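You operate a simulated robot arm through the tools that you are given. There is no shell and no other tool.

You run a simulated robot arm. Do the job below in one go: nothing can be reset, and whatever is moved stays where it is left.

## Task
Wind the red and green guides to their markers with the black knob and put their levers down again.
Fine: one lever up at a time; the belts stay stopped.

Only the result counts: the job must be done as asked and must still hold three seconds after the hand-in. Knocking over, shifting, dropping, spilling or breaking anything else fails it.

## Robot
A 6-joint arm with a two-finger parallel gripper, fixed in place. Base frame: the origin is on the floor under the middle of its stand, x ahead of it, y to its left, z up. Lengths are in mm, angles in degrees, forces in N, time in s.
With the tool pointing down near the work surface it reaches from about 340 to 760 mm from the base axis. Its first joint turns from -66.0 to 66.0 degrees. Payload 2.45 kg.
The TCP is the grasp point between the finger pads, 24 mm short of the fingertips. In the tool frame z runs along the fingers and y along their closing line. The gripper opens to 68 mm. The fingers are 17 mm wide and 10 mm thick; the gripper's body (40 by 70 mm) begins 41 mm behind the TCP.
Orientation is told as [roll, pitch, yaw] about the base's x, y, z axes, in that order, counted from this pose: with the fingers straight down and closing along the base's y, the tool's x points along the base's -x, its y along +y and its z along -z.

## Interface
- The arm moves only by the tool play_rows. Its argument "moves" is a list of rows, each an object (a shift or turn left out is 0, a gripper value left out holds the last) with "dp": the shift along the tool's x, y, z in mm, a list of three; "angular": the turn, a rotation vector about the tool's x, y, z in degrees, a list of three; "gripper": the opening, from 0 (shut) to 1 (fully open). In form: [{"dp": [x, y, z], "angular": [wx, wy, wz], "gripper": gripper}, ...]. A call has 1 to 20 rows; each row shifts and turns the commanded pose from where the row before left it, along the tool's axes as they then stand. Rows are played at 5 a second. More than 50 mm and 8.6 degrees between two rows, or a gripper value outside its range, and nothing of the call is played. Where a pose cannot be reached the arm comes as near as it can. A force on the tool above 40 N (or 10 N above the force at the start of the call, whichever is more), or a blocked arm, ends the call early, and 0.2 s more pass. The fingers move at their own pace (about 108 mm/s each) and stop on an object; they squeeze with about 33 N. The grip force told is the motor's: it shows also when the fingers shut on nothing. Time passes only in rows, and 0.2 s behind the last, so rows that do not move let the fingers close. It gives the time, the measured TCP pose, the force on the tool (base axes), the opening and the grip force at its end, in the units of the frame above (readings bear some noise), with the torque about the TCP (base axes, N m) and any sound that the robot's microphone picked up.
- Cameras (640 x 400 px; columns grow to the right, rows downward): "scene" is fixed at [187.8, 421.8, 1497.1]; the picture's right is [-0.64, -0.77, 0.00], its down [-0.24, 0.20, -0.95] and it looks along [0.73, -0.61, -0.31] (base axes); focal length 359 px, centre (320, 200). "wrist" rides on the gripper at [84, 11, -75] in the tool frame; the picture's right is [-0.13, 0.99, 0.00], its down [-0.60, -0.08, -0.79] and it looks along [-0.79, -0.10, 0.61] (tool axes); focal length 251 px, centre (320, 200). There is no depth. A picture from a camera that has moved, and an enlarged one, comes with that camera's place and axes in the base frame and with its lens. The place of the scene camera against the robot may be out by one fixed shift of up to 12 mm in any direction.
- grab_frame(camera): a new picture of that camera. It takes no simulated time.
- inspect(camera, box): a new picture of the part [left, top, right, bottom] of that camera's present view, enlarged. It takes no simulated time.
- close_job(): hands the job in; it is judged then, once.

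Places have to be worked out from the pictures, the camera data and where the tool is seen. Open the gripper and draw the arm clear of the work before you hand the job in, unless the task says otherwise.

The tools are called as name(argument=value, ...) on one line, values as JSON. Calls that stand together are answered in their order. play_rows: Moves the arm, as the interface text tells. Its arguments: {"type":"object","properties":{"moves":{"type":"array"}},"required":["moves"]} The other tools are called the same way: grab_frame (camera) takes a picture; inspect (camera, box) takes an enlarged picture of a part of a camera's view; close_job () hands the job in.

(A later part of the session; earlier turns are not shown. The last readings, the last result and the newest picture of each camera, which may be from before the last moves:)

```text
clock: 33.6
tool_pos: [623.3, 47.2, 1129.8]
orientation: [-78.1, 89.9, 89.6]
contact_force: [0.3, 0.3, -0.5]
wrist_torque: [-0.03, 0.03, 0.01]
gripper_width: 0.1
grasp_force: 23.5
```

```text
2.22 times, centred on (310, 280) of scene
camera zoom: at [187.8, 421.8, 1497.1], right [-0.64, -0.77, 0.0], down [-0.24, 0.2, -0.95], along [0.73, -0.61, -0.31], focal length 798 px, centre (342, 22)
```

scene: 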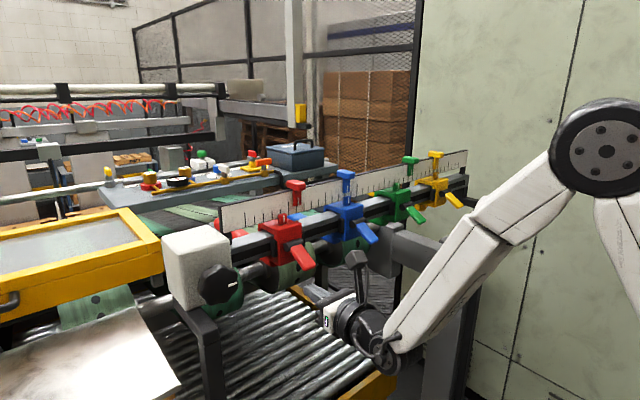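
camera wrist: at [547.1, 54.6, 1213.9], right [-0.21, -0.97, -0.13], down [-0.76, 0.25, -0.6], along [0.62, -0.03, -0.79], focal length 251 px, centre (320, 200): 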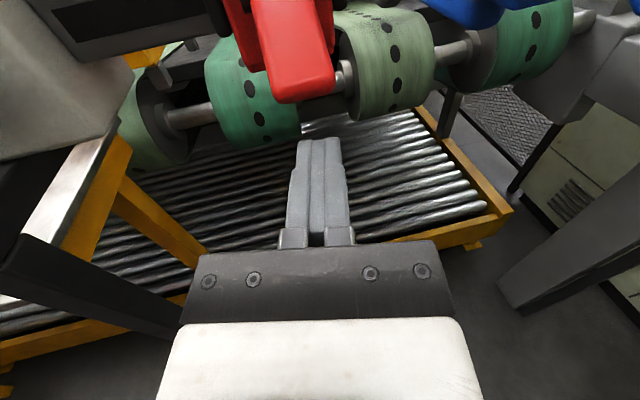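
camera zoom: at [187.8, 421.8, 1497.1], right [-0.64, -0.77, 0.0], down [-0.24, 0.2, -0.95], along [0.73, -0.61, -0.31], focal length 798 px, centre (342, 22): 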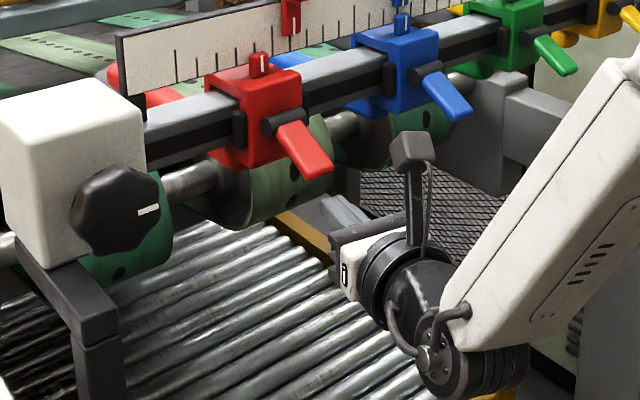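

No flags now, and the fingers are just in front of and below the lever. I shift slightly left, go forward under it, and begin lifting gently.

play_rows(moves=[{"dp": [0, -6, 0]}, {"dp": [0, 0, 17]}, {"dp": [0, 0, 17]}, {"dp": [6, 0, 0]}, {"dp": [6, 0, 0]}])

inspect(camera="scene", box=[240, 190, 400, 320])

grab_frame(camera="wrist")

```text
clock: 34.8
tool_pos: [658.2, 46.6, 1139.7]
orientation: [-23.2, 89.8, 144.6]
contact_force: [-2.3, 0.5, -4.9]
wrist_torque: [-0.04, -0.06, 0.0]
gripper_width: 0.1
grasp_force: 24.1
```

```text
3.08 times, centred on (320, 255) of scene
camera zoom: at [187.8, 421.8, 1497.1], right [-0.64, -0.77, 0.0], down [-0.24, 0.2, -0.95], along [0.73, -0.61, -0.31], focal length 1106 px, centre (320, 31)
```

zoom: 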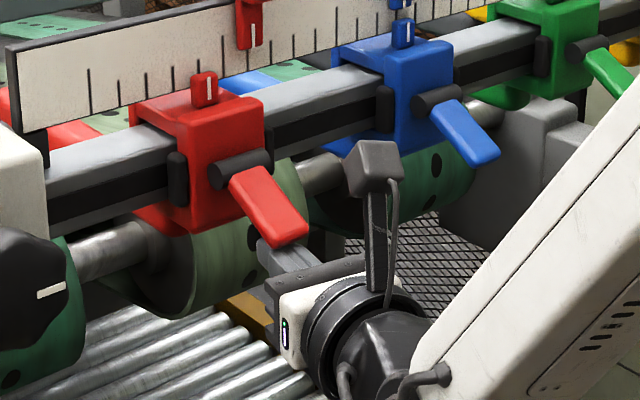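

```text
taken
camera wrist: at [581.9, 53.0, 1224.5], right [-0.21, -0.97, -0.13], down [-0.76, 0.25, -0.6], along [0.61, -0.03, -0.79], focal length 251 px, centre (320, 200)
```

wrist: 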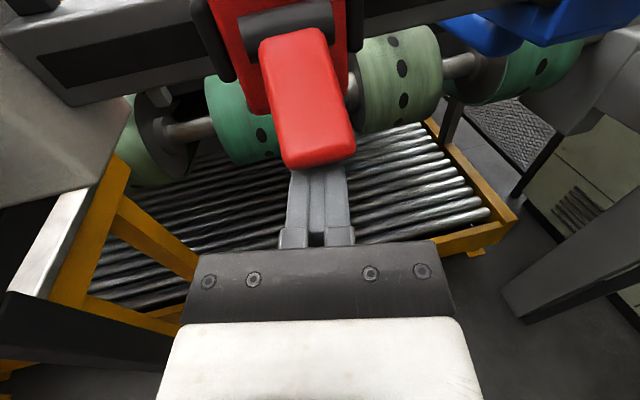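

Contact with the lever has begun (about 5 N downward on the tool). I keep lifting in small steps.

play_rows(moves=[{"dp": [6, 0, 0]}, {"dp": [6, 0, 0]}, {"dp": [6, 0, 0]}, {"dp": [6, 0, 0]}])

inspect(camera="scene", box=[240, 190, 400, 320])

```text
clock: 35.8
tool_pos: [658.3, 46.6, 1163.8]
orientation: [-81.9, 89.8, 85.8]
contact_force: [0.7, -0.1, 0.0]
wrist_torque: [0.02, 0.01, -0.01]
gripper_width: 0.0
grasp_force: 23.9
```

```text
3.08 times, centred on (320, 255) of scene
camera zoom: at [187.8, 421.8, 1497.1], right [-0.64, -0.77, 0.0], down [-0.24, 0.2, -0.95], along [0.73, -0.61, -0.31], focal length 1106 px, centre (320, 31)
```

zoom: 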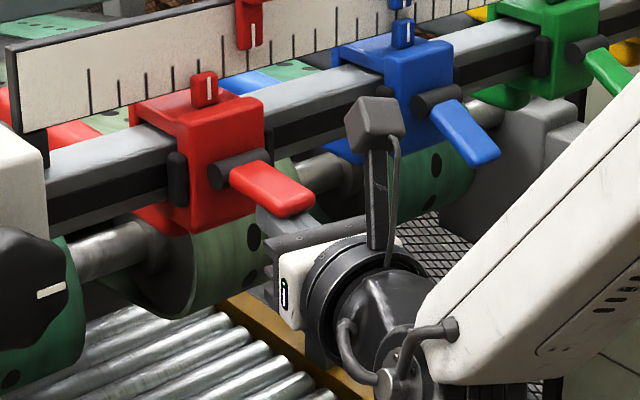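

The lever has swung up to about level. I keep lifting.

play_rows(moves=[{"dp": [7, 0, 0]}, {"dp": [7, 0, 0]}, {"dp": [7, 0, 0]}, {"dp": [7, 0, 0]}])

inspect(camera="scene", box=[240, 190, 400, 320])

grab_frame(camera="wrist")

```text
clock: 36.8
tool_pos: [656.7, 47.6, 1184.8]
orientation: [8.0, 88.8, 175.9]
contact_force: [-3.4, 0.4, -31.9]
wrist_torque: [0.1, 0.74, -0.01]
gripper_width: 0.0
grasp_force: 23.1
```

```text
3.08 times, centred on (320, 255) of scene
camera zoom: at [188.5, 421.9, 1497.0], right [-0.64, -0.77, 0.0], down [-0.24, 0.2, -0.95], along [0.73, -0.61, -0.31], focal length 1106 px, centre (320, 31)
```

zoom: 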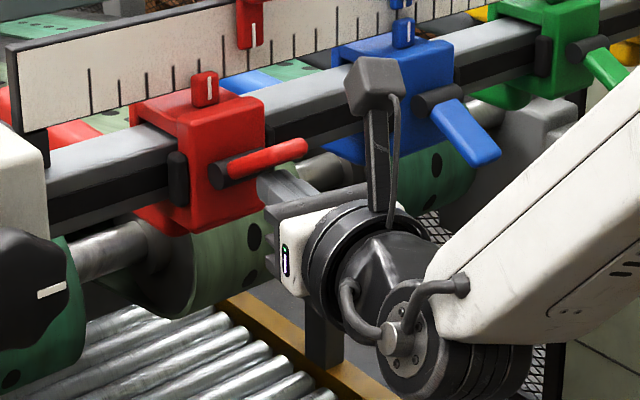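

```text
taken
camera wrist: at [582.6, 53.2, 1271.0], right [-0.21, -0.97, -0.13], down [-0.77, 0.24, -0.59], along [0.6, -0.03, -0.8], focal length 251 px, centre (320, 200)
```

wrist: 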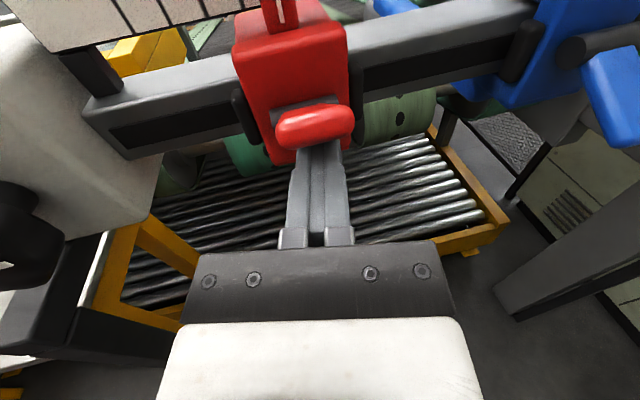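

The force rose to 32 N with the lever at roughly +20°, likely its upper stop. I ease off and look at whether it stays up.

play_rows(moves=[{"dp": [-6, 0, 0]}, {"dp": [-6, 0, 0]}, {"dp": [0, 0, 0]}])

inspect(camera="scene", box=[240, 190, 400, 320])

grab_frame(camera="wrist")

```text
clock: 37.6
tool_pos: [658.5, 47.0, 1183.3]
orientation: [-143.8, 89.7, 23.9]
contact_force: [-4.3, -0.5, -2.1]
wrist_torque: [0.01, 0.0, 0.0]
gripper_width: 0.2
grasp_force: 23.8
```

```text
3.08 times, centred on (320, 255) of scene
camera zoom: at [187.8, 421.8, 1497.1], right [-0.64, -0.77, 0.0], down [-0.24, 0.2, -0.95], along [0.73, -0.61, -0.31], focal length 1106 px, centre (320, 31)
```

zoom: 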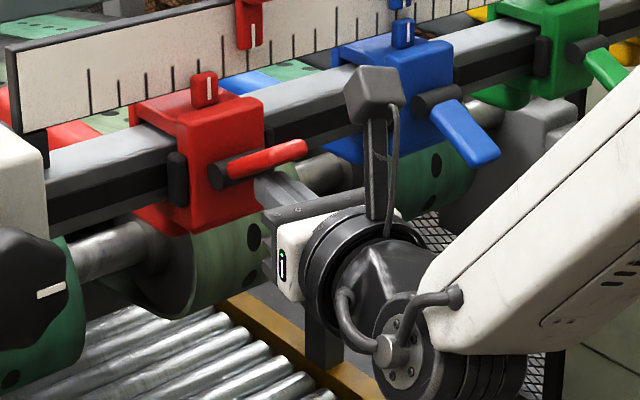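

```text
taken
camera wrist: at [582.1, 53.4, 1266.9], right [-0.21, -0.97, -0.13], down [-0.76, 0.25, -0.61], along [0.62, -0.03, -0.78], focal length 251 px, centre (320, 200)
```

wrist: 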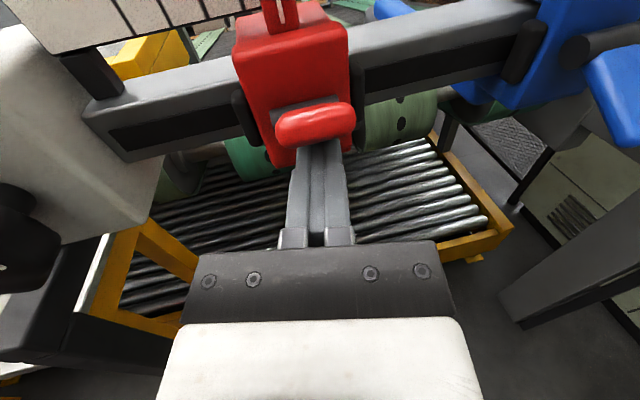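

The lever stays up by itself. To make sure it is fully at its stop, I back out to the lever's tip and lift there with more leverage, gently.

play_rows(moves=[{"dp": [-8, 0, 0]}, {"dp": [0, 0, -22]}, {"dp": [8, 0, 0]}, {"dp": [5, 0, 0]}, {"dp": [4, 0, 0]}])

inspect(camera="scene", box=[240, 190, 400, 320])

```text
clock: 38.8
tool_pos: [636.2, 51.4, 1190.8]
orientation: [-57.4, 89.9, 110.3]
contact_force: [0.4, 0.8, 0.5]
wrist_torque: [0.04, 0.01, 0.04]
gripper_width: 0.2
grasp_force: 24.0
```

```text
3.08 times, centred on (320, 255) of scene
camera zoom: at [187.8, 421.8, 1497.1], right [-0.64, -0.77, 0.0], down [-0.24, 0.2, -0.95], along [0.73, -0.61, -0.31], focal length 1106 px, centre (320, 31)
```

zoom: 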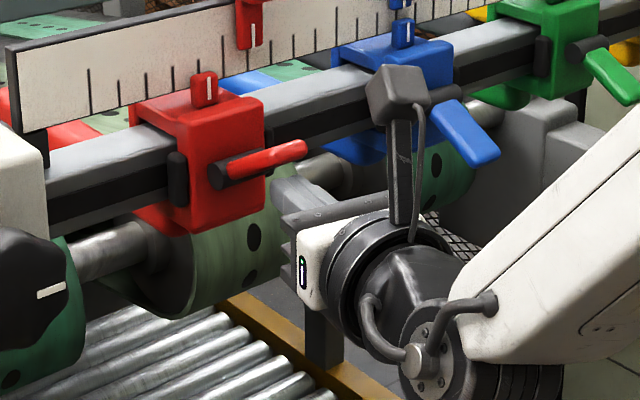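

Not yet touching; I lift a bit further.

play_rows(moves=[{"dp": [4, 0, 0]}, {"dp": [4, 0, 0]}, {"dp": [3, 0, 0]}])

inspect(camera="scene", box=[240, 190, 400, 320])

```text
clock: 39.6
tool_pos: [635.2, 52.1, 1197.6]
orientation: [0.2, 89.2, 168.0]
contact_force: [-0.8, -0.3, -17.2]
wrist_torque: [0.08, 0.42, 0.03]
gripper_width: 0.0
grasp_force: 23.8
```

```text
3.08 times, centred on (320, 255) of scene
camera zoom: at [188.2, 421.8, 1497.1], right [-0.64, -0.77, 0.0], down [-0.24, 0.2, -0.95], along [0.73, -0.61, -0.31], focal length 1106 px, centre (320, 31)
```

zoom: 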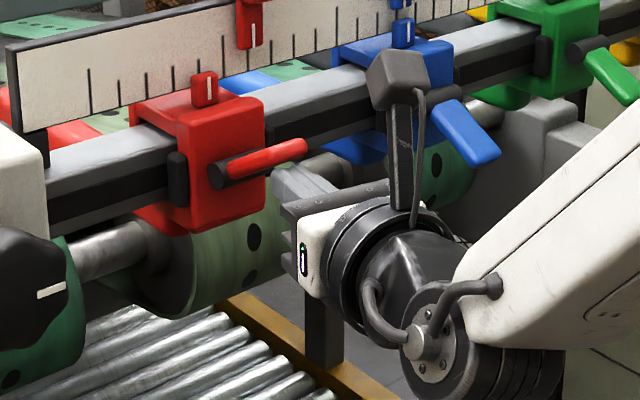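

A firm 17 N with no further lever motion: the red lever is fully up at its stop. I back off, move toward the knob, straighten the yaw and open the gripper in front of it.

play_rows(moves=[{"dp": [-18, 0, 0]}, {"dp": [0, 0, -33]}, {"dp": [0, -40, -9]}, {"dp": [0, -40, -9]}, {"angular": [6.1, 0, 0]}, {"angular": [6.1, 0, 0]}, {"dp": [0, -40, 0], "gripper": 1}, {"dp": [0, -40, 0]}])

grab_frame(camera="wrist")

grab_frame(camera="scene")

```text
clock: 41.4
tool_pos: [605.1, 221.6, 1184.1]
orientation: [-92.8, 90.0, 87.3]
contact_force: [0.2, -0.3, -0.2]
wrist_torque: [0.0, -0.03, -0.03]
gripper_width: 68.2
grasp_force: 0.0
```

```text
taken
camera wrist: at [528.7, 211.6, 1268.2], right [0.0, -0.99, -0.13], down [-0.79, 0.08, -0.6], along [0.61, 0.1, -0.79], focal length 251 px, centre (320, 200)
```

wrist: 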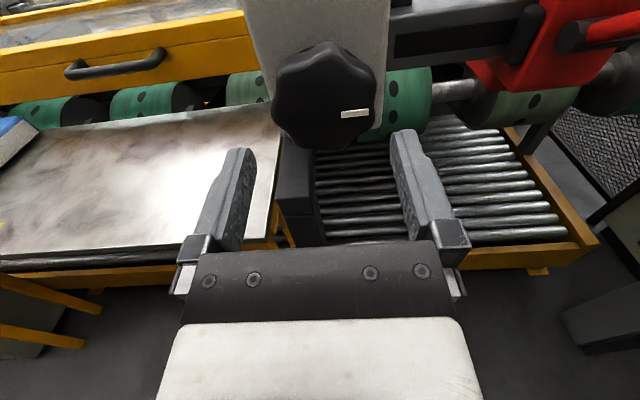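

```text
taken
```

scene: 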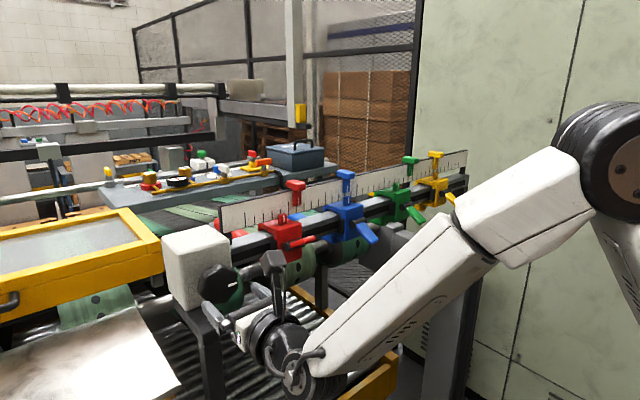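

The tool is in front of the knob, gripper open. I zoom in to centre it on the knob.

inspect(camera="wrist", box=[220, 20, 440, 170])

inspect(camera="scene", box=[170, 230, 290, 330])

```text
2.67 times, centred on (330, 95) of wrist
camera zoom: at [528.7, 211.6, 1268.2], right [0.0, -0.99, -0.13], down [-0.79, 0.08, -0.6], along [0.61, 0.1, -0.79], focal length 670 px, centre (293, 480)
```

zoom: 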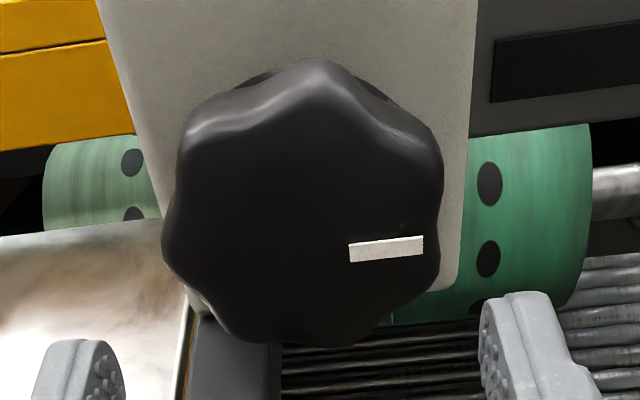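

```text
4.00 times, centred on (230, 280) of scene
camera zoom: at [187.9, 421.8, 1497.1], right [-0.64, -0.77, 0.0], down [-0.24, 0.2, -0.95], along [0.73, -0.61, -0.31], focal length 1437 px, centre (680, -120)
```

zoom: 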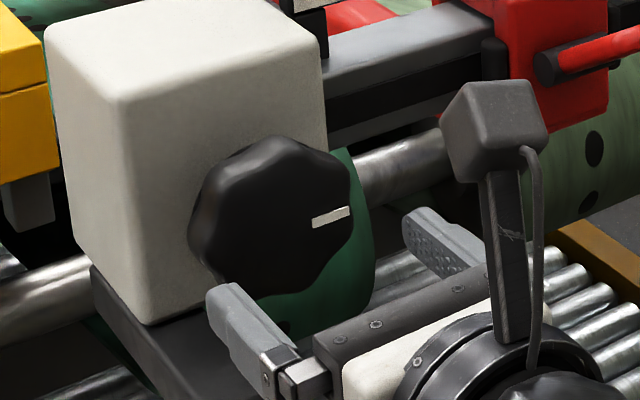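

Knob centre is at about [656, 221, 1183], matching the tool line. I advance over the knob carefully.

play_rows(moves=[{"dp": [-0.5, 0.5, 15]}, {"dp": [0, 0, 15]}, {"dp": [0, 0, 10]}, {"dp": [0, 0, 8]}, {"dp": [0, 0, 7]}])

grab_frame(camera="wrist")

inspect(camera="scene", box=[170, 230, 290, 330])

```text
clock: 42.6
tool_pos: [657.7, 220.7, 1183.4]
orientation: [-91.4, 89.9, 88.6]
contact_force: [-0.3, -0.2, 0.1]
wrist_torque: [-0.02, -0.03, 0.0]
gripper_width: 68.2
grasp_force: 0.0
```

```text
taken
camera wrist: at [583.7, 210.2, 1267.6], right [0.0, -0.99, -0.13], down [-0.79, 0.08, -0.6], along [0.61, 0.1, -0.79], focal length 251 px, centre (320, 200)
```

wrist: 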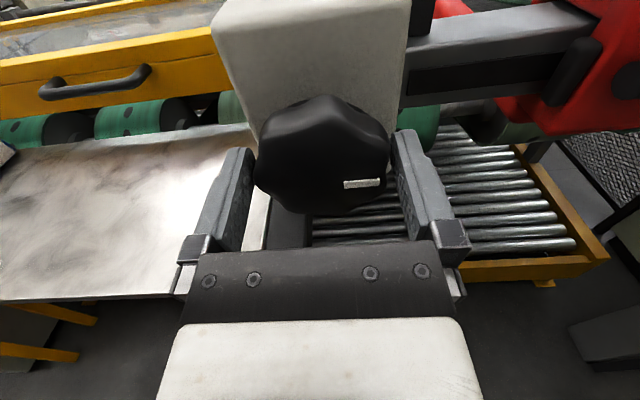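

```text
4.00 times, centred on (230, 280) of scene
camera zoom: at [187.8, 421.8, 1497.1], right [-0.64, -0.77, 0.0], down [-0.24, 0.2, -0.95], along [0.73, -0.61, -0.31], focal length 1437 px, centre (680, -120)
```

zoom: 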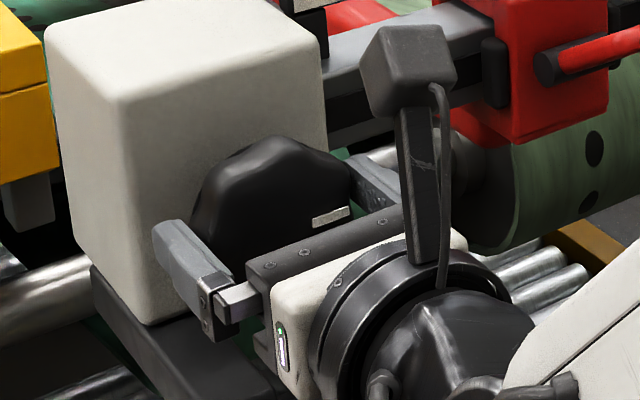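

The fingers straddle the knob. I check centring and depth closely.

inspect(camera="wrist", box=[200, 70, 460, 250])

```text
2.22 times, centred on (330, 160) of wrist
camera zoom: at [583.7, 210.2, 1267.6], right [0.0, -0.99, -0.13], down [-0.79, 0.08, -0.6], along [0.61, 0.1, -0.79], focal length 559 px, centre (298, 289)
```

zoom: 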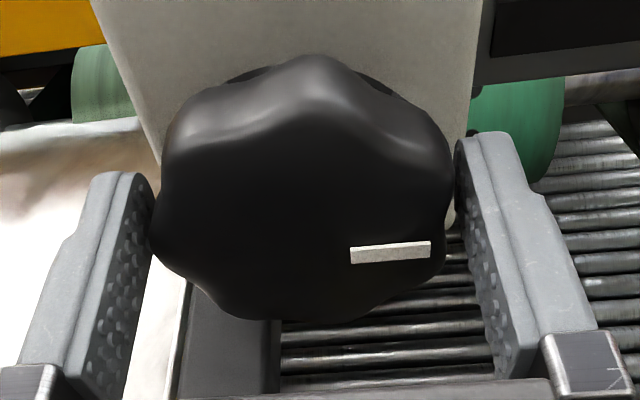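

Well centred. I go 4 mm deeper and close the gripper on the knob.

play_rows(moves=[{"dp": [0, 0, 4]}, {"gripper": 0}, {"gripper": 0}, {"gripper": 0}])

inspect(camera="wrist", box=[200, 70, 460, 250])

inspect(camera="scene", box=[200, 160, 360, 290])

```text
clock: 43.6
tool_pos: [663.9, 220.6, 1182.6]
orientation: [-73.8, 89.9, 106.3]
contact_force: [-6.7, -4.4, -1.8]
wrist_torque: [-0.02, -0.6, 0.1]
gripper_width: 63.8
grasp_force: 45.0
```

```text
2.22 times, centred on (330, 160) of wrist
camera zoom: at [587.2, 209.7, 1267.5], right [0.0, -0.99, -0.13], down [-0.79, 0.08, -0.6], along [0.61, 0.1, -0.79], focal length 559 px, centre (298, 289)
```

zoom: 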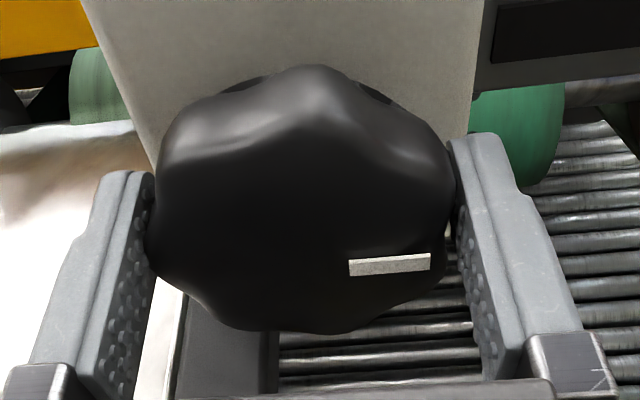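

```text
3.08 times, centred on (280, 225) of scene
camera zoom: at [187.6, 421.6, 1497.2], right [-0.64, -0.77, 0.0], down [-0.24, 0.2, -0.95], along [0.73, -0.61, -0.31], focal length 1106 px, centre (443, 123)
```

zoom: 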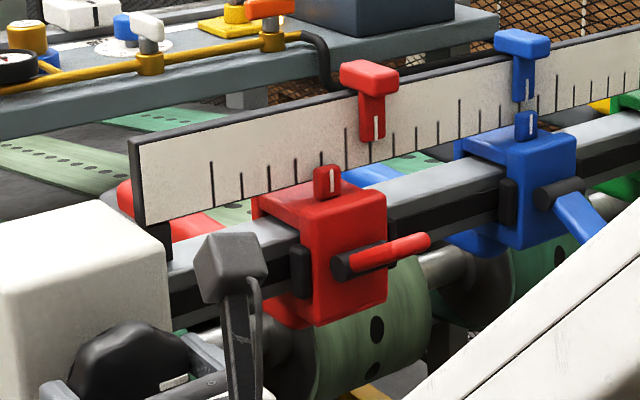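

Gripped at 63.8 mm. I turn a small amount (−28°) and see which way the red guide moves.

play_rows(moves=[{"angular": [0, 0, -7]}, {"angular": [0, 0, -7]}, {"angular": [0, 0, -7]}, {"angular": [0, 0, -7]}])

inspect(camera="scene", box=[200, 160, 360, 290])

grab_frame(camera="wrist")

```text
clock: 44.6
tool_pos: [662.6, 221.6, 1183.7]
orientation: [89.9, 62.0, -90.0]
contact_force: [-0.2, 9.8, -1.0]
wrist_torque: [0.09, 0.39, -1.47]
gripper_width: 64.1
grasp_force: 44.6
```

```text
3.08 times, centred on (280, 225) of scene
camera zoom: at [187.9, 422.1, 1497.0], right [-0.64, -0.77, 0.0], down [-0.24, 0.2, -0.95], along [0.73, -0.61, -0.31], focal length 1106 px, centre (443, 123)
```

zoom: 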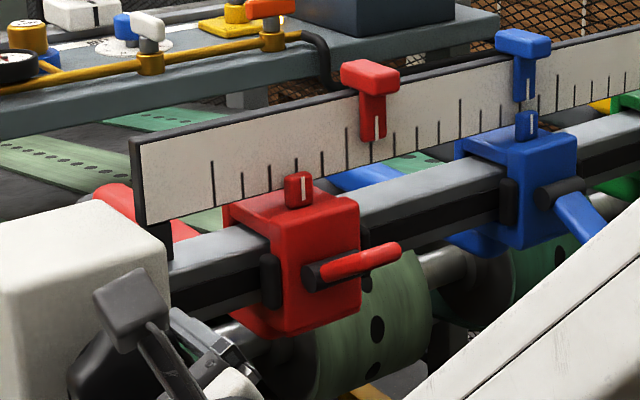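

```text
taken
camera wrist: at [587.2, 251.9, 1262.5], right [0.0, -0.94, 0.35], down [-0.79, -0.22, -0.57], along [0.61, -0.28, -0.74], focal length 251 px, centre (320, 200)
```

wrist: 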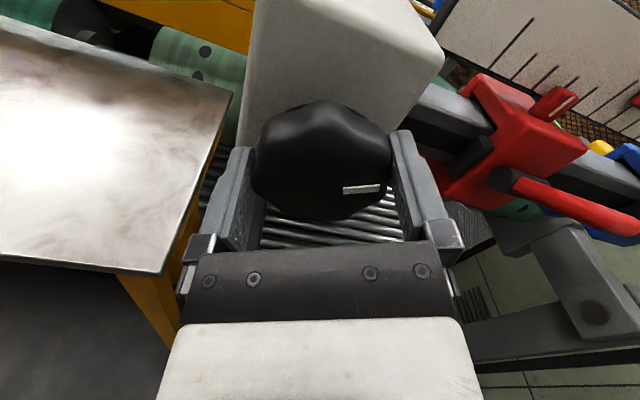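

A −28° turn moved the red guide about 22 mm in +y (wrong way), so ≈0.8 mm per degree and positive turns go toward the marker. I turn back positive by 63° and measure.

play_rows(moves=[{"angular": [0, 0, 7]}, {"angular": [0, 0, 7]}, {"angular": [0, 0, 7]}, {"angular": [0, 0, 7]}, {"angular": [0, 0, 7]}, {"angular": [0, 0, 7]}, {"angular": [0, 0, 7]}, {"angular": [0, 0, 7]}, {"angular": [0, 0, 7]}])

inspect(camera="scene", box=[200, 160, 360, 290])

inspect(camera="scene", box=[265, 165, 335, 235])

grab_frame(camera="wrist")

```text
clock: 46.6
tool_pos: [662.0, 217.6, 1183.2]
orientation: [-90.0, 54.8, 89.9]
contact_force: [-7.3, -16.8, -2.7]
wrist_torque: [-0.06, -0.53, 1.13]
gripper_width: 63.7
grasp_force: 44.9
```

```text
3.08 times, centred on (280, 225) of scene
camera zoom: at [187.6, 421.2, 1497.3], right [-0.64, -0.77, 0.0], down [-0.24, 0.2, -0.95], along [0.73, -0.61, -0.31], focal length 1106 px, centre (443, 123)
```

zoom: 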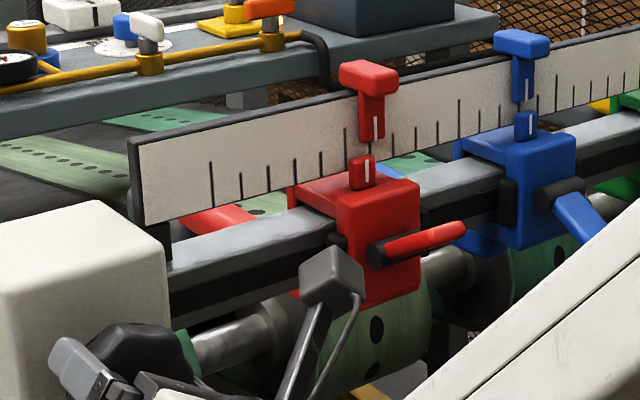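

```text
5.71 times, centred on (300, 200) of scene
camera zoom: at [187.6, 421.2, 1497.3], right [-0.64, -0.77, 0.0], down [-0.24, 0.2, -0.95], along [0.73, -0.61, -0.31], focal length 2053 px, centre (434, 200)
```

zoom: 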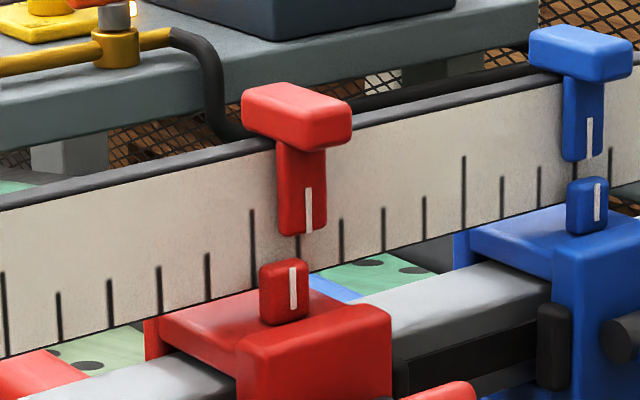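

```text
taken
camera wrist: at [587.2, 161.7, 1245.2], right [0.0, -0.73, -0.68], down [-0.79, 0.42, -0.45], along [0.61, 0.54, -0.58], focal length 251 px, centre (320, 200)
```

wrist: 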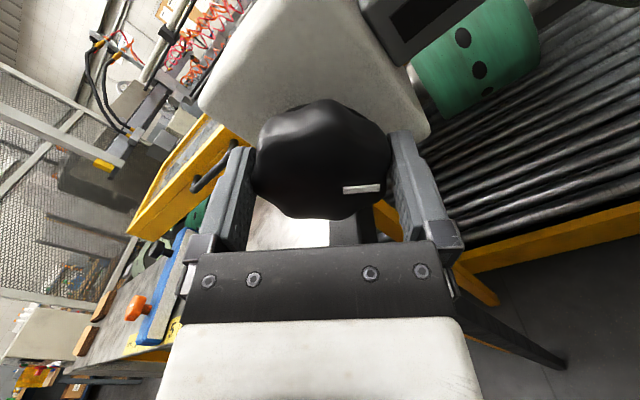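

Positive turns move red toward −y as wanted. Comparing post-to-marker offset with parallax accounted for, about 11 mm remain, so I turn another +13.5°.

play_rows(moves=[{"angular": [0, 0, 7]}, {"angular": [0, 0, 6.5]}, {"angular": [0, 0, 0]}])

inspect(camera="scene", box=[265, 165, 335, 235])

inspect(camera="scene", box=[395, 145, 465, 215])

```text
clock: 47.4
tool_pos: [661.8, 216.8, 1183.1]
orientation: [-89.8, 41.1, 90.0]
contact_force: [-3.8, -24.2, -5.7]
wrist_torque: [-0.08, -0.32, 0.08]
gripper_width: 63.7
grasp_force: 44.8
```

```text
5.71 times, centred on (300, 200) of scene
camera zoom: at [187.8, 420.9, 1497.4], right [-0.64, -0.77, 0.0], down [-0.24, 0.2, -0.95], along [0.73, -0.61, -0.31], focal length 2053 px, centre (434, 200)
```

zoom: 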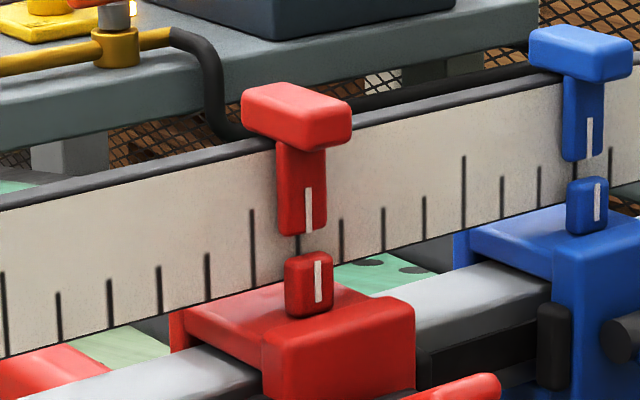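

```text
5.71 times, centred on (430, 180) of scene
camera zoom: at [187.8, 420.9, 1497.4], right [-0.64, -0.77, 0.0], down [-0.24, 0.2, -0.95], along [0.73, -0.61, -0.31], focal length 2053 px, centre (-309, 314)
```

zoom: 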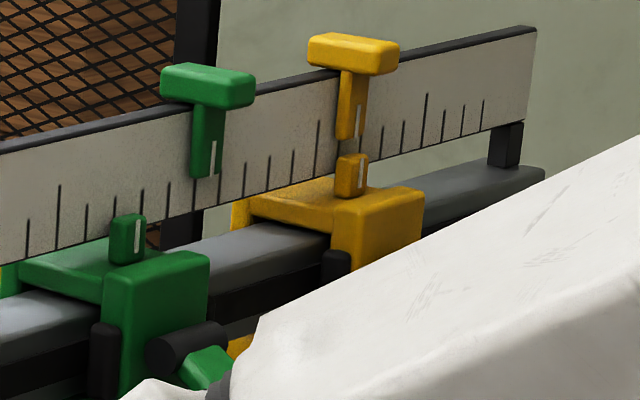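

Red now sits about +9 px from its marker line, the same parallax offset that the (aligned) blue and yellow guides show. The grip centre is a few mm off the knob axis (lateral force 24 N), so I relieve that stress before letting go and re-check.

play_rows(moves=[{"dp": [1.2, 1.6, 0]}, {"dp": [1.1, 1.6, 0]}, {"dp": [0, 0, 0]}])

inspect(camera="scene", box=[265, 165, 335, 235])

```text
clock: 48.2
tool_pos: [662.7, 216.6, 1181.3]
orientation: [-89.9, 41.4, 90.3]
contact_force: [3.0, -1.2, -3.6]
wrist_torque: [-0.03, 1.07, -1.27]
gripper_width: 63.6
grasp_force: 45.1
```

```text
5.71 times, centred on (300, 200) of scene
camera zoom: at [188.1, 421.8, 1497.1], right [-0.64, -0.77, 0.0], down [-0.24, 0.2, -0.95], along [0.73, -0.61, -0.31], focal length 2053 px, centre (434, 200)
```

zoom: 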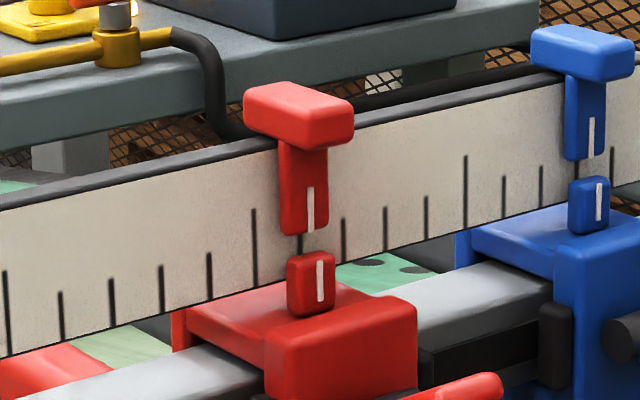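

Forces are relieved and the alignment is unchanged. I open the gripper and retreat straight back.

play_rows(moves=[{"gripper": 1}, {"gripper": 1}, {"dp": [0, 0, -15]}, {"dp": [0, 0, -20]}, {"dp": [0, 0, -20]}])

inspect(camera="scene", box=[265, 165, 335, 235])

grab_frame(camera="wrist")

```text
clock: 49.4
tool_pos: [606.6, 216.4, 1180.7]
orientation: [-90.0, 41.3, 89.9]
contact_force: [-0.5, -0.8, 0.9]
wrist_torque: [0.0, 0.01, 0.03]
gripper_width: 68.0
grasp_force: 0.0
```

```text
5.71 times, centred on (300, 200) of scene
camera zoom: at [187.8, 421.8, 1497.1], right [-0.64, -0.77, 0.0], down [-0.24, 0.2, -0.95], along [0.73, -0.61, -0.31], focal length 2053 px, centre (434, 200)
```

zoom: 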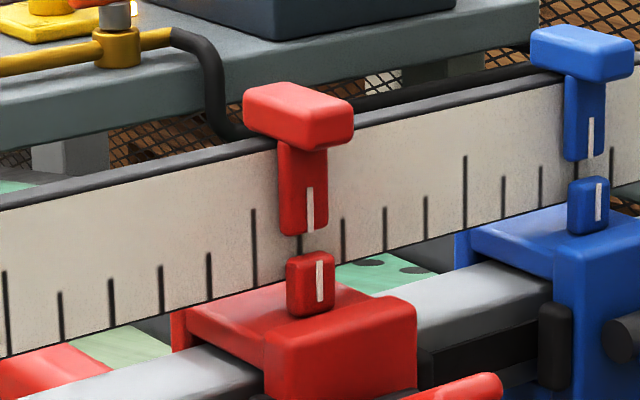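

```text
taken
camera wrist: at [531.5, 146.9, 1229.2], right [0.0, -0.56, -0.83], down [-0.79, 0.51, -0.34], along [0.61, 0.66, -0.44], focal length 251 px, centre (320, 200)
```

wrist: 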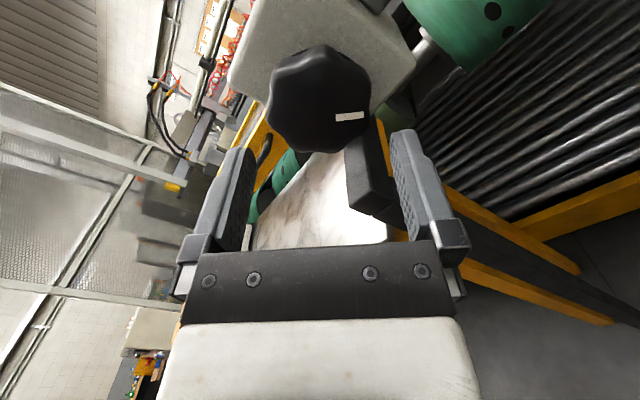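

Alignment held after release. I roll back to camera-up, close the fingers, yaw −15°, and move above the red lever to verify the alignment with the wrist camera.

play_rows(moves=[{"angular": [0, 0, -8.1], "gripper": 0}, {"angular": [0, 0, -8.1]}, {"angular": [0, 0, -8.1]}, {"angular": [0, 0, -8.1]}, {"angular": [0, 0, -8.1]}, {"angular": [0, 0, -8.1]}, {"dp": [40, 0, 0]}, {"dp": [24, 0, 0]}, {"angular": [-7.5, 0, 0]}, {"angular": [-7.5, 0, 0]}, {"dp": [0, 37, 4]}, {"dp": [0, 37, 8]}, {"dp": [0, 37, 14]}, {"dp": [0, 37, 20]}])

grab_frame(camera="wrist")

grab_frame(camera="scene")

```text
clock: 52.4
tool_pos: [613.6, 60.9, 1245.5]
orientation: [-58.9, 89.9, 106.1]
contact_force: [-0.5, -0.2, 0.6]
wrist_torque: [0.01, -0.01, 0.01]
gripper_width: 0.0
grasp_force: 23.5
```

```text
taken
camera wrist: at [538.3, 70.8, 1329.4], right [-0.26, -0.96, -0.13], down [-0.75, 0.28, -0.6], along [0.61, -0.06, -0.79], focal length 251 px, centre (320, 200)
```

wrist: 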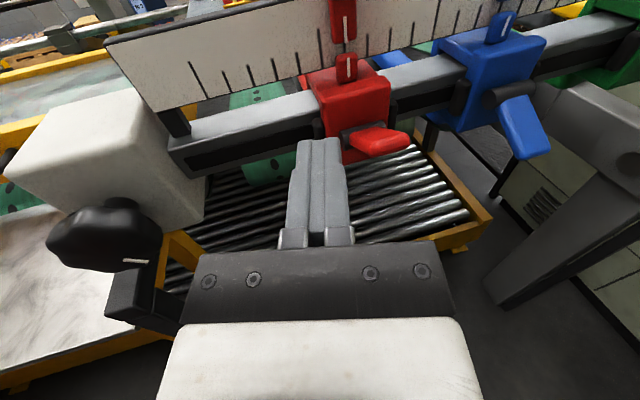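

```text
taken
```

scene: 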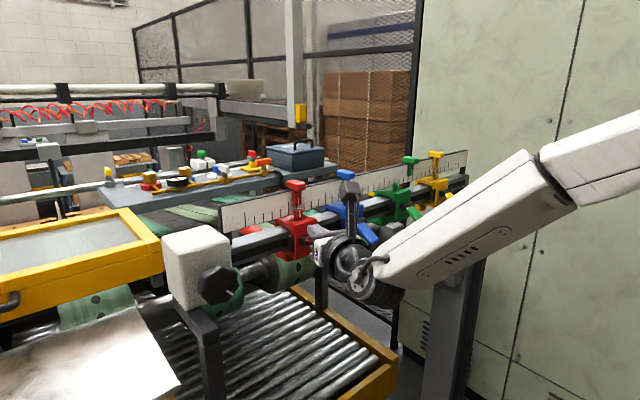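

A clear view of the red post and marker. I zoom in.

inspect(camera="wrist", box=[280, 0, 420, 110])

inspect(camera="wrist", box=[420, 0, 560, 110])

```text
3.64 times, centred on (350, 55) of wrist
camera zoom: at [538.3, 70.8, 1329.4], right [-0.26, -0.96, -0.13], down [-0.75, 0.28, -0.6], along [0.61, -0.06, -0.79], focal length 914 px, centre (211, 727)
```

zoom: 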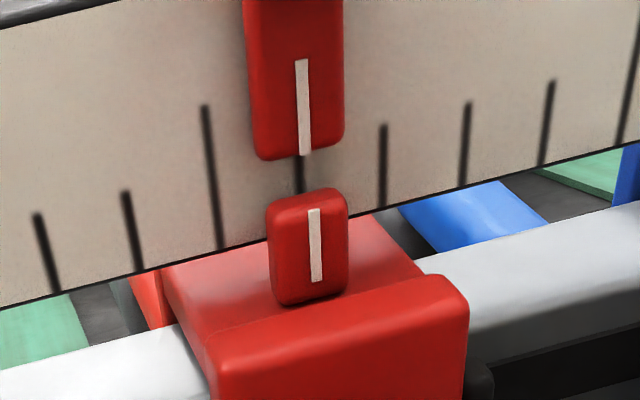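

```text
3.64 times, centred on (490, 55) of wrist
camera zoom: at [538.3, 70.8, 1329.4], right [-0.26, -0.96, -0.13], down [-0.75, 0.28, -0.6], along [0.61, -0.06, -0.79], focal length 914 px, centre (-298, 727)
```

zoom: 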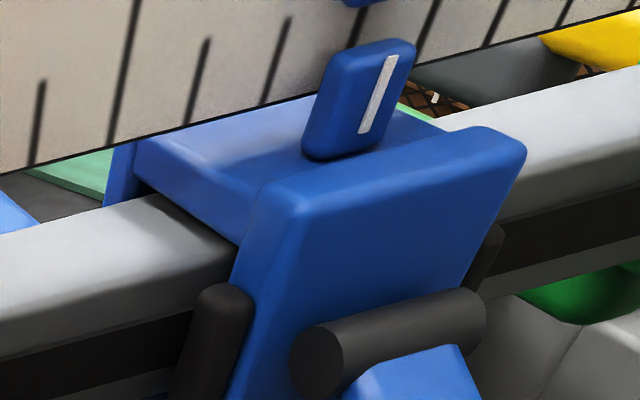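

The wrist view gives red post vs marker offset of about 0.2 mm — aligned. Now I position the closed fingers above the red lever's outer half and press it down step by step.

play_rows(moves=[{"dp": [0, 19, 18]}, {"dp": [0, 18.5, 18]}, {"dp": [-10, 0, 0]}])

grab_frame(camera="wrist")

inspect(camera="scene", box=[240, 170, 400, 300])

```text
clock: 53.2
tool_pos: [638.9, 15.9, 1235.6]
orientation: [-27.1, 89.9, 138.1]
contact_force: [0.7, -0.2, 0.1]
wrist_torque: [0.02, 0.04, -0.01]
gripper_width: 0.3
grasp_force: 23.1
```

```text
taken
camera wrist: at [563.3, 25.8, 1320.2], right [-0.26, -0.96, -0.13], down [-0.75, 0.28, -0.6], along [0.61, -0.06, -0.79], focal length 251 px, centre (320, 200)
```

wrist: 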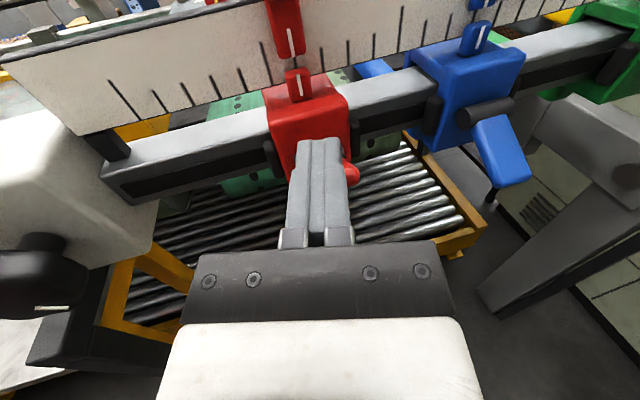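

```text
3.08 times, centred on (320, 235) of scene
camera zoom: at [187.9, 421.8, 1497.1], right [-0.64, -0.77, 0.0], down [-0.24, 0.2, -0.95], along [0.73, -0.61, -0.31], focal length 1106 px, centre (320, 92)
```

zoom: 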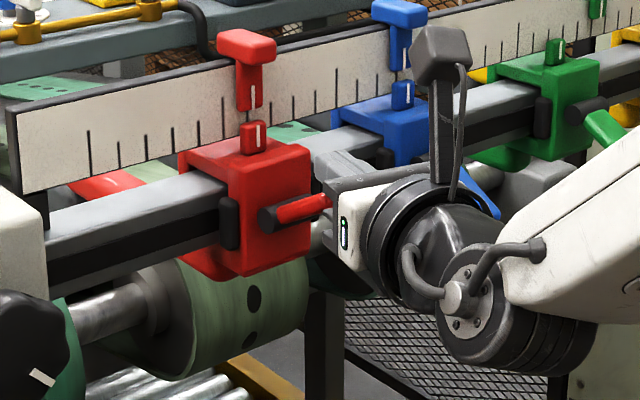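

The finger is above the lever. I shift 3 mm right and press down in small steps.

play_rows(moves=[{"dp": [-7, 3, 0]}, {"dp": [-7, 0, 0]}, {"dp": [-6, 0, 0]}, {"dp": [-6, 0, 0]}])

inspect(camera="scene", box=[240, 170, 400, 300])

```text
clock: 54.2
tool_pos: [639.2, 13.6, 1208.6]
orientation: [1.3, 89.9, 166.5]
contact_force: [0.3, 0.5, 0.3]
wrist_torque: [0.01, -0.01, -0.01]
gripper_width: 0.0
grasp_force: 23.0
```

```text
3.08 times, centred on (320, 235) of scene
camera zoom: at [187.8, 421.8, 1497.1], right [-0.64, -0.77, 0.0], down [-0.24, 0.2, -0.95], along [0.73, -0.61, -0.31], focal length 1106 px, centre (320, 92)
```

zoom: 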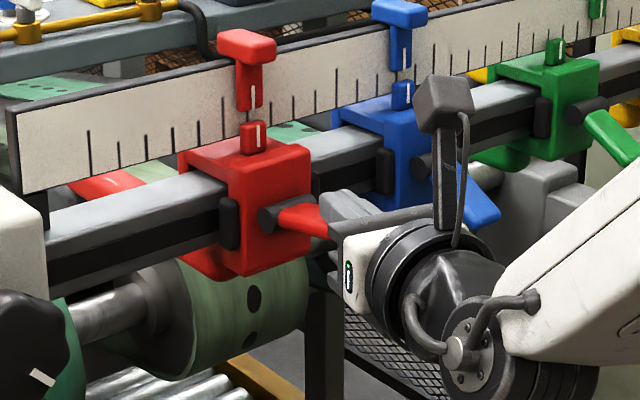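

The lever is swinging down with little force. I continue pressing.

play_rows(moves=[{"dp": [-6, 0, 0]}, {"dp": [-6, 0, 0]}, {"dp": [-5, 0, 0]}, {"dp": [-5, 0, 0]}])

inspect(camera="scene", box=[240, 170, 400, 300])

```text
clock: 55.2
tool_pos: [637.7, 12.5, 1187.8]
orientation: [9.8, 89.9, 174.9]
contact_force: [0.0, 0.1, -0.3]
wrist_torque: [0.01, 0.0, 0.04]
gripper_width: 0.0
grasp_force: 23.2
```

```text
3.08 times, centred on (320, 235) of scene
camera zoom: at [187.8, 421.8, 1497.1], right [-0.64, -0.77, 0.0], down [-0.24, 0.2, -0.95], along [0.73, -0.61, -0.31], focal length 1106 px, centre (320, 92)
```

zoom: 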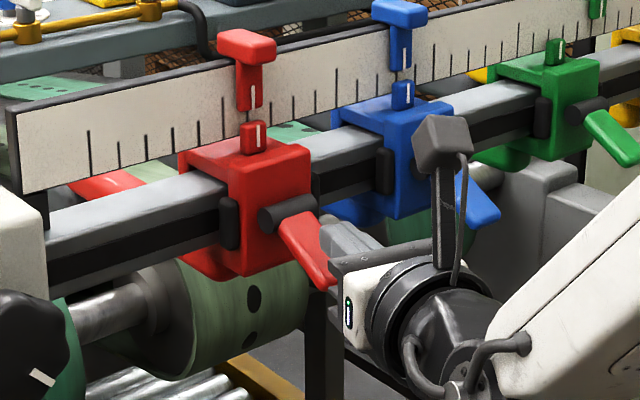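

The lever appears to have swung down fully. I press a little further to confirm it is against its lower stop.

play_rows(moves=[{"dp": [-4, 0, 0]}, {"dp": [-3, 0, 0]}, {"dp": [-3, 0, 0]}])

inspect(camera="scene", box=[240, 170, 400, 300])

```text
clock: 56.0
tool_pos: [637.1, 13.5, 1177.5]
orientation: [-26.5, 90.0, 138.6]
contact_force: [0.4, 0.2, -0.3]
wrist_torque: [-0.02, -0.02, -0.04]
gripper_width: 0.0
grasp_force: 23.2
```

```text
3.08 times, centred on (320, 235) of scene
camera zoom: at [187.8, 421.8, 1497.1], right [-0.64, -0.77, 0.0], down [-0.24, 0.2, -0.95], along [0.73, -0.61, -0.31], focal length 1106 px, centre (320, 92)
```

zoom: 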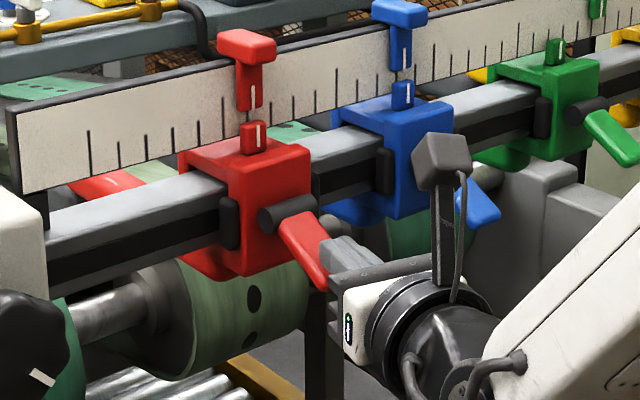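

Still no contact; I go down a few more millimetres until I feel the stop.

play_rows(moves=[{"dp": [-3, 0, 0]}, {"dp": [-3, 0, 0]}, {"dp": [-2, 0, 0]}])

inspect(camera="scene", box=[240, 170, 400, 300])

grab_frame(camera="wrist")

```text
clock: 56.8
tool_pos: [638.3, 13.4, 1173.4]
orientation: [-166.0, 89.6, -1.0]
contact_force: [-9.6, 0.4, 11.6]
wrist_torque: [-0.04, -0.18, -0.03]
gripper_width: 0.0
grasp_force: 23.4
```

```text
3.08 times, centred on (320, 235) of scene
camera zoom: at [187.2, 421.8, 1497.2], right [-0.64, -0.77, 0.0], down [-0.24, 0.2, -0.95], along [0.73, -0.61, -0.31], focal length 1106 px, centre (320, 92)
```

zoom: 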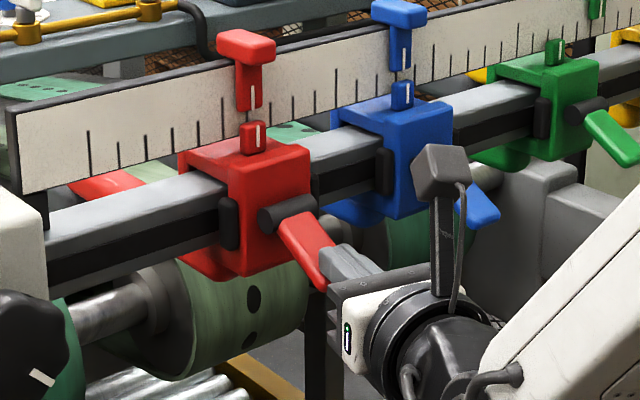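

```text
taken
camera wrist: at [562.0, 22.9, 1256.0], right [-0.26, -0.96, -0.13], down [-0.74, 0.28, -0.61], along [0.62, -0.06, -0.78], focal length 251 px, centre (320, 200)
```

wrist: 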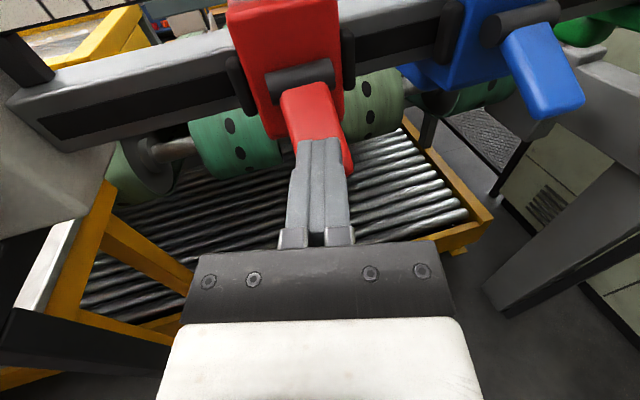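

The stop is felt (15 N normal to the lever): the red lever is down. I retreat upward and back, then move toward the green guide with increasing yaw to keep within the wrist's range, and look at the surroundings there.

play_rows(moves=[{"dp": [15, 0, -3]}, {"dp": [30, 0, -10]}, {"dp": [25, 0, -10]}, {"angular": [-7.5, 0, 0]}, {"angular": [-7.5, 0, 0]}, {"dp": [0, 37.5, 14]}, {"dp": [0, 37.5, 14]}, {"dp": [0, 37.5, 14]}])

grab_frame(camera="wrist")

grab_frame(camera="scene")

```text
clock: 58.6
tool_pos: [595.9, -101.0, 1240.1]
orientation: [39.4, 90.0, -170.4]
contact_force: [-0.5, -0.6, -0.1]
wrist_torque: [0.0, -0.01, 0.02]
gripper_width: 0.0
grasp_force: 23.8
```

```text
taken
camera wrist: at [525.7, -71.6, 1323.1], right [-0.5, -0.86, -0.13], down [-0.65, 0.46, -0.6], along [0.58, -0.22, -0.79], focal length 251 px, centre (320, 200)
```

wrist: 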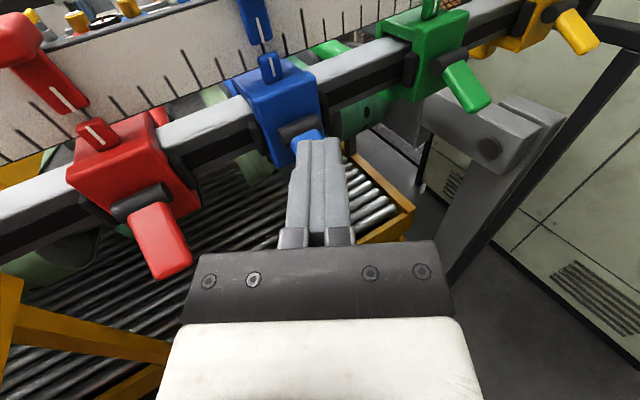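

```text
taken
```

scene: 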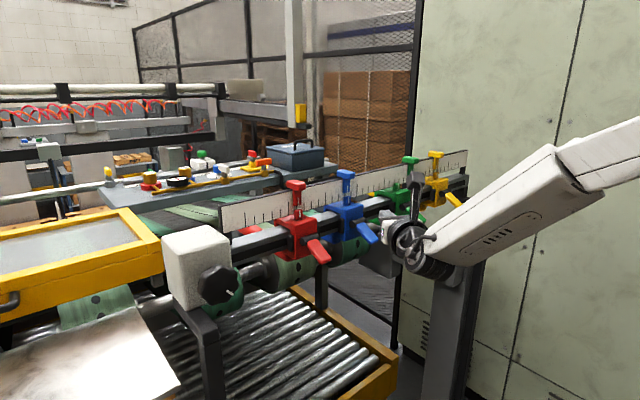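

The grey bracket behind is far lower (z≈900), so it does not obstruct. I zoom in on the green guide and lever to locate them.

inspect(camera="wrist", box=[370, 0, 510, 120])

inspect(camera="scene", box=[250, 150, 340, 240])

```text
3.33 times, centred on (440, 60) of wrist
camera zoom: at [525.7, -71.6, 1323.1], right [-0.5, -0.86, -0.13], down [-0.65, 0.46, -0.6], along [0.58, -0.22, -0.79], focal length 838 px, centre (-80, 667)
```

zoom: 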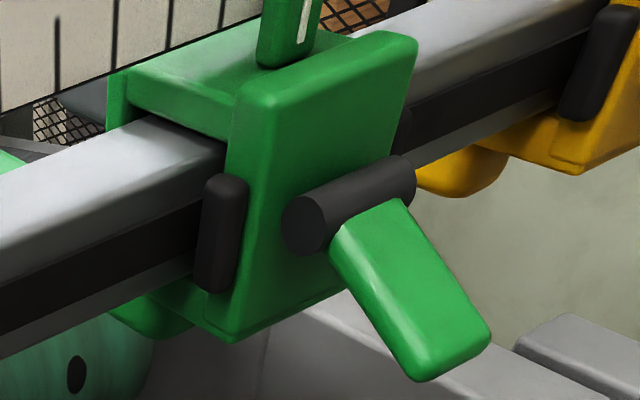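

```text
4.44 times, centred on (295, 195) of scene
camera zoom: at [187.8, 421.8, 1497.1], right [-0.64, -0.77, 0.0], down [-0.24, 0.2, -0.95], along [0.73, -0.61, -0.31], focal length 1597 px, centre (431, 222)
```

zoom: 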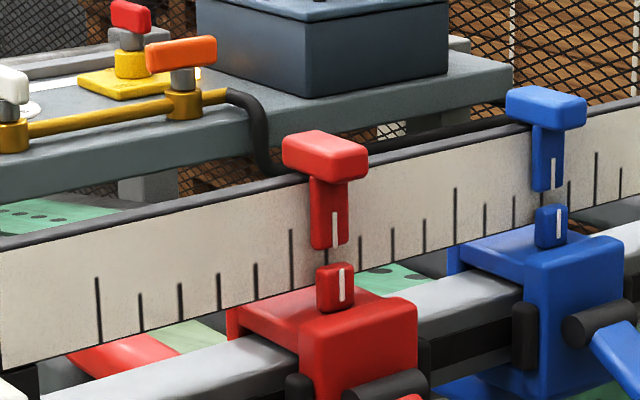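

Green lever: pivot ≈[707, −314, 1185], lever centre y≈−311. Red stays aligned. I yaw to −45° and move to a spot in front of and below the green lever.

play_rows(moves=[{"angular": [-7.5, 0, 0]}, {"angular": [-7.5, 0, 0]}, {"dp": [-22, 20, 24.4]}, {"dp": [-22, 20, 24.4]}, {"dp": [-22, 20, 24.4]}, {"dp": [-22, 20, 24.4]}, {"dp": [-22, 20, 24.4]}])

grab_frame(camera="wrist")

grab_frame(camera="scene")

```text
clock: 60.2
tool_pos: [613.0, -255.2, 1131.0]
orientation: [-85.6, 90.0, 49.5]
contact_force: [0.2, 0.2, 0.3]
wrist_torque: [-0.01, 0.01, -0.03]
gripper_width: 0.0
grasp_force: 23.9
```

```text
taken
camera wrist: at [550.9, -210.1, 1214.3], right [-0.7, -0.7, -0.13], down [-0.51, 0.62, -0.6], along [0.5, -0.36, -0.79], focal length 251 px, centre (320, 200)
```

wrist: 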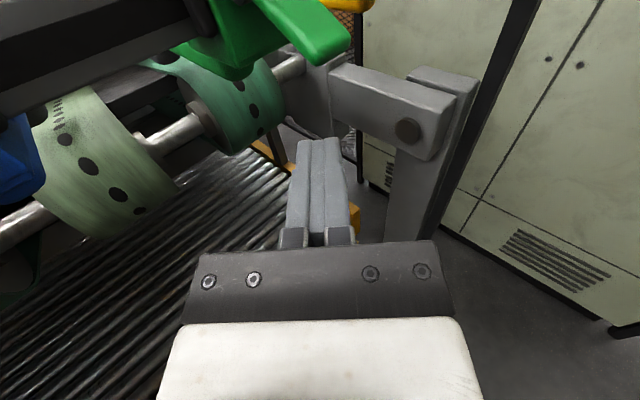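

```text
taken
```

scene: 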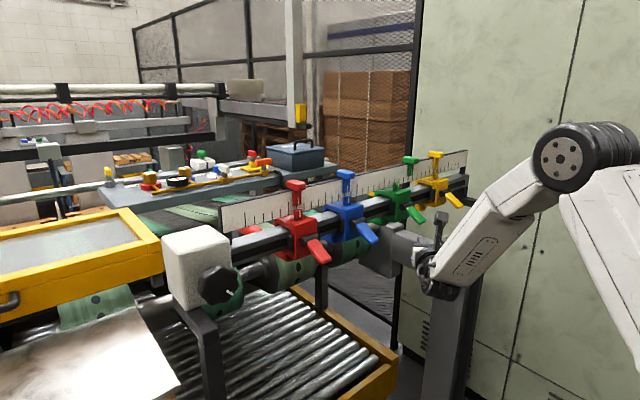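

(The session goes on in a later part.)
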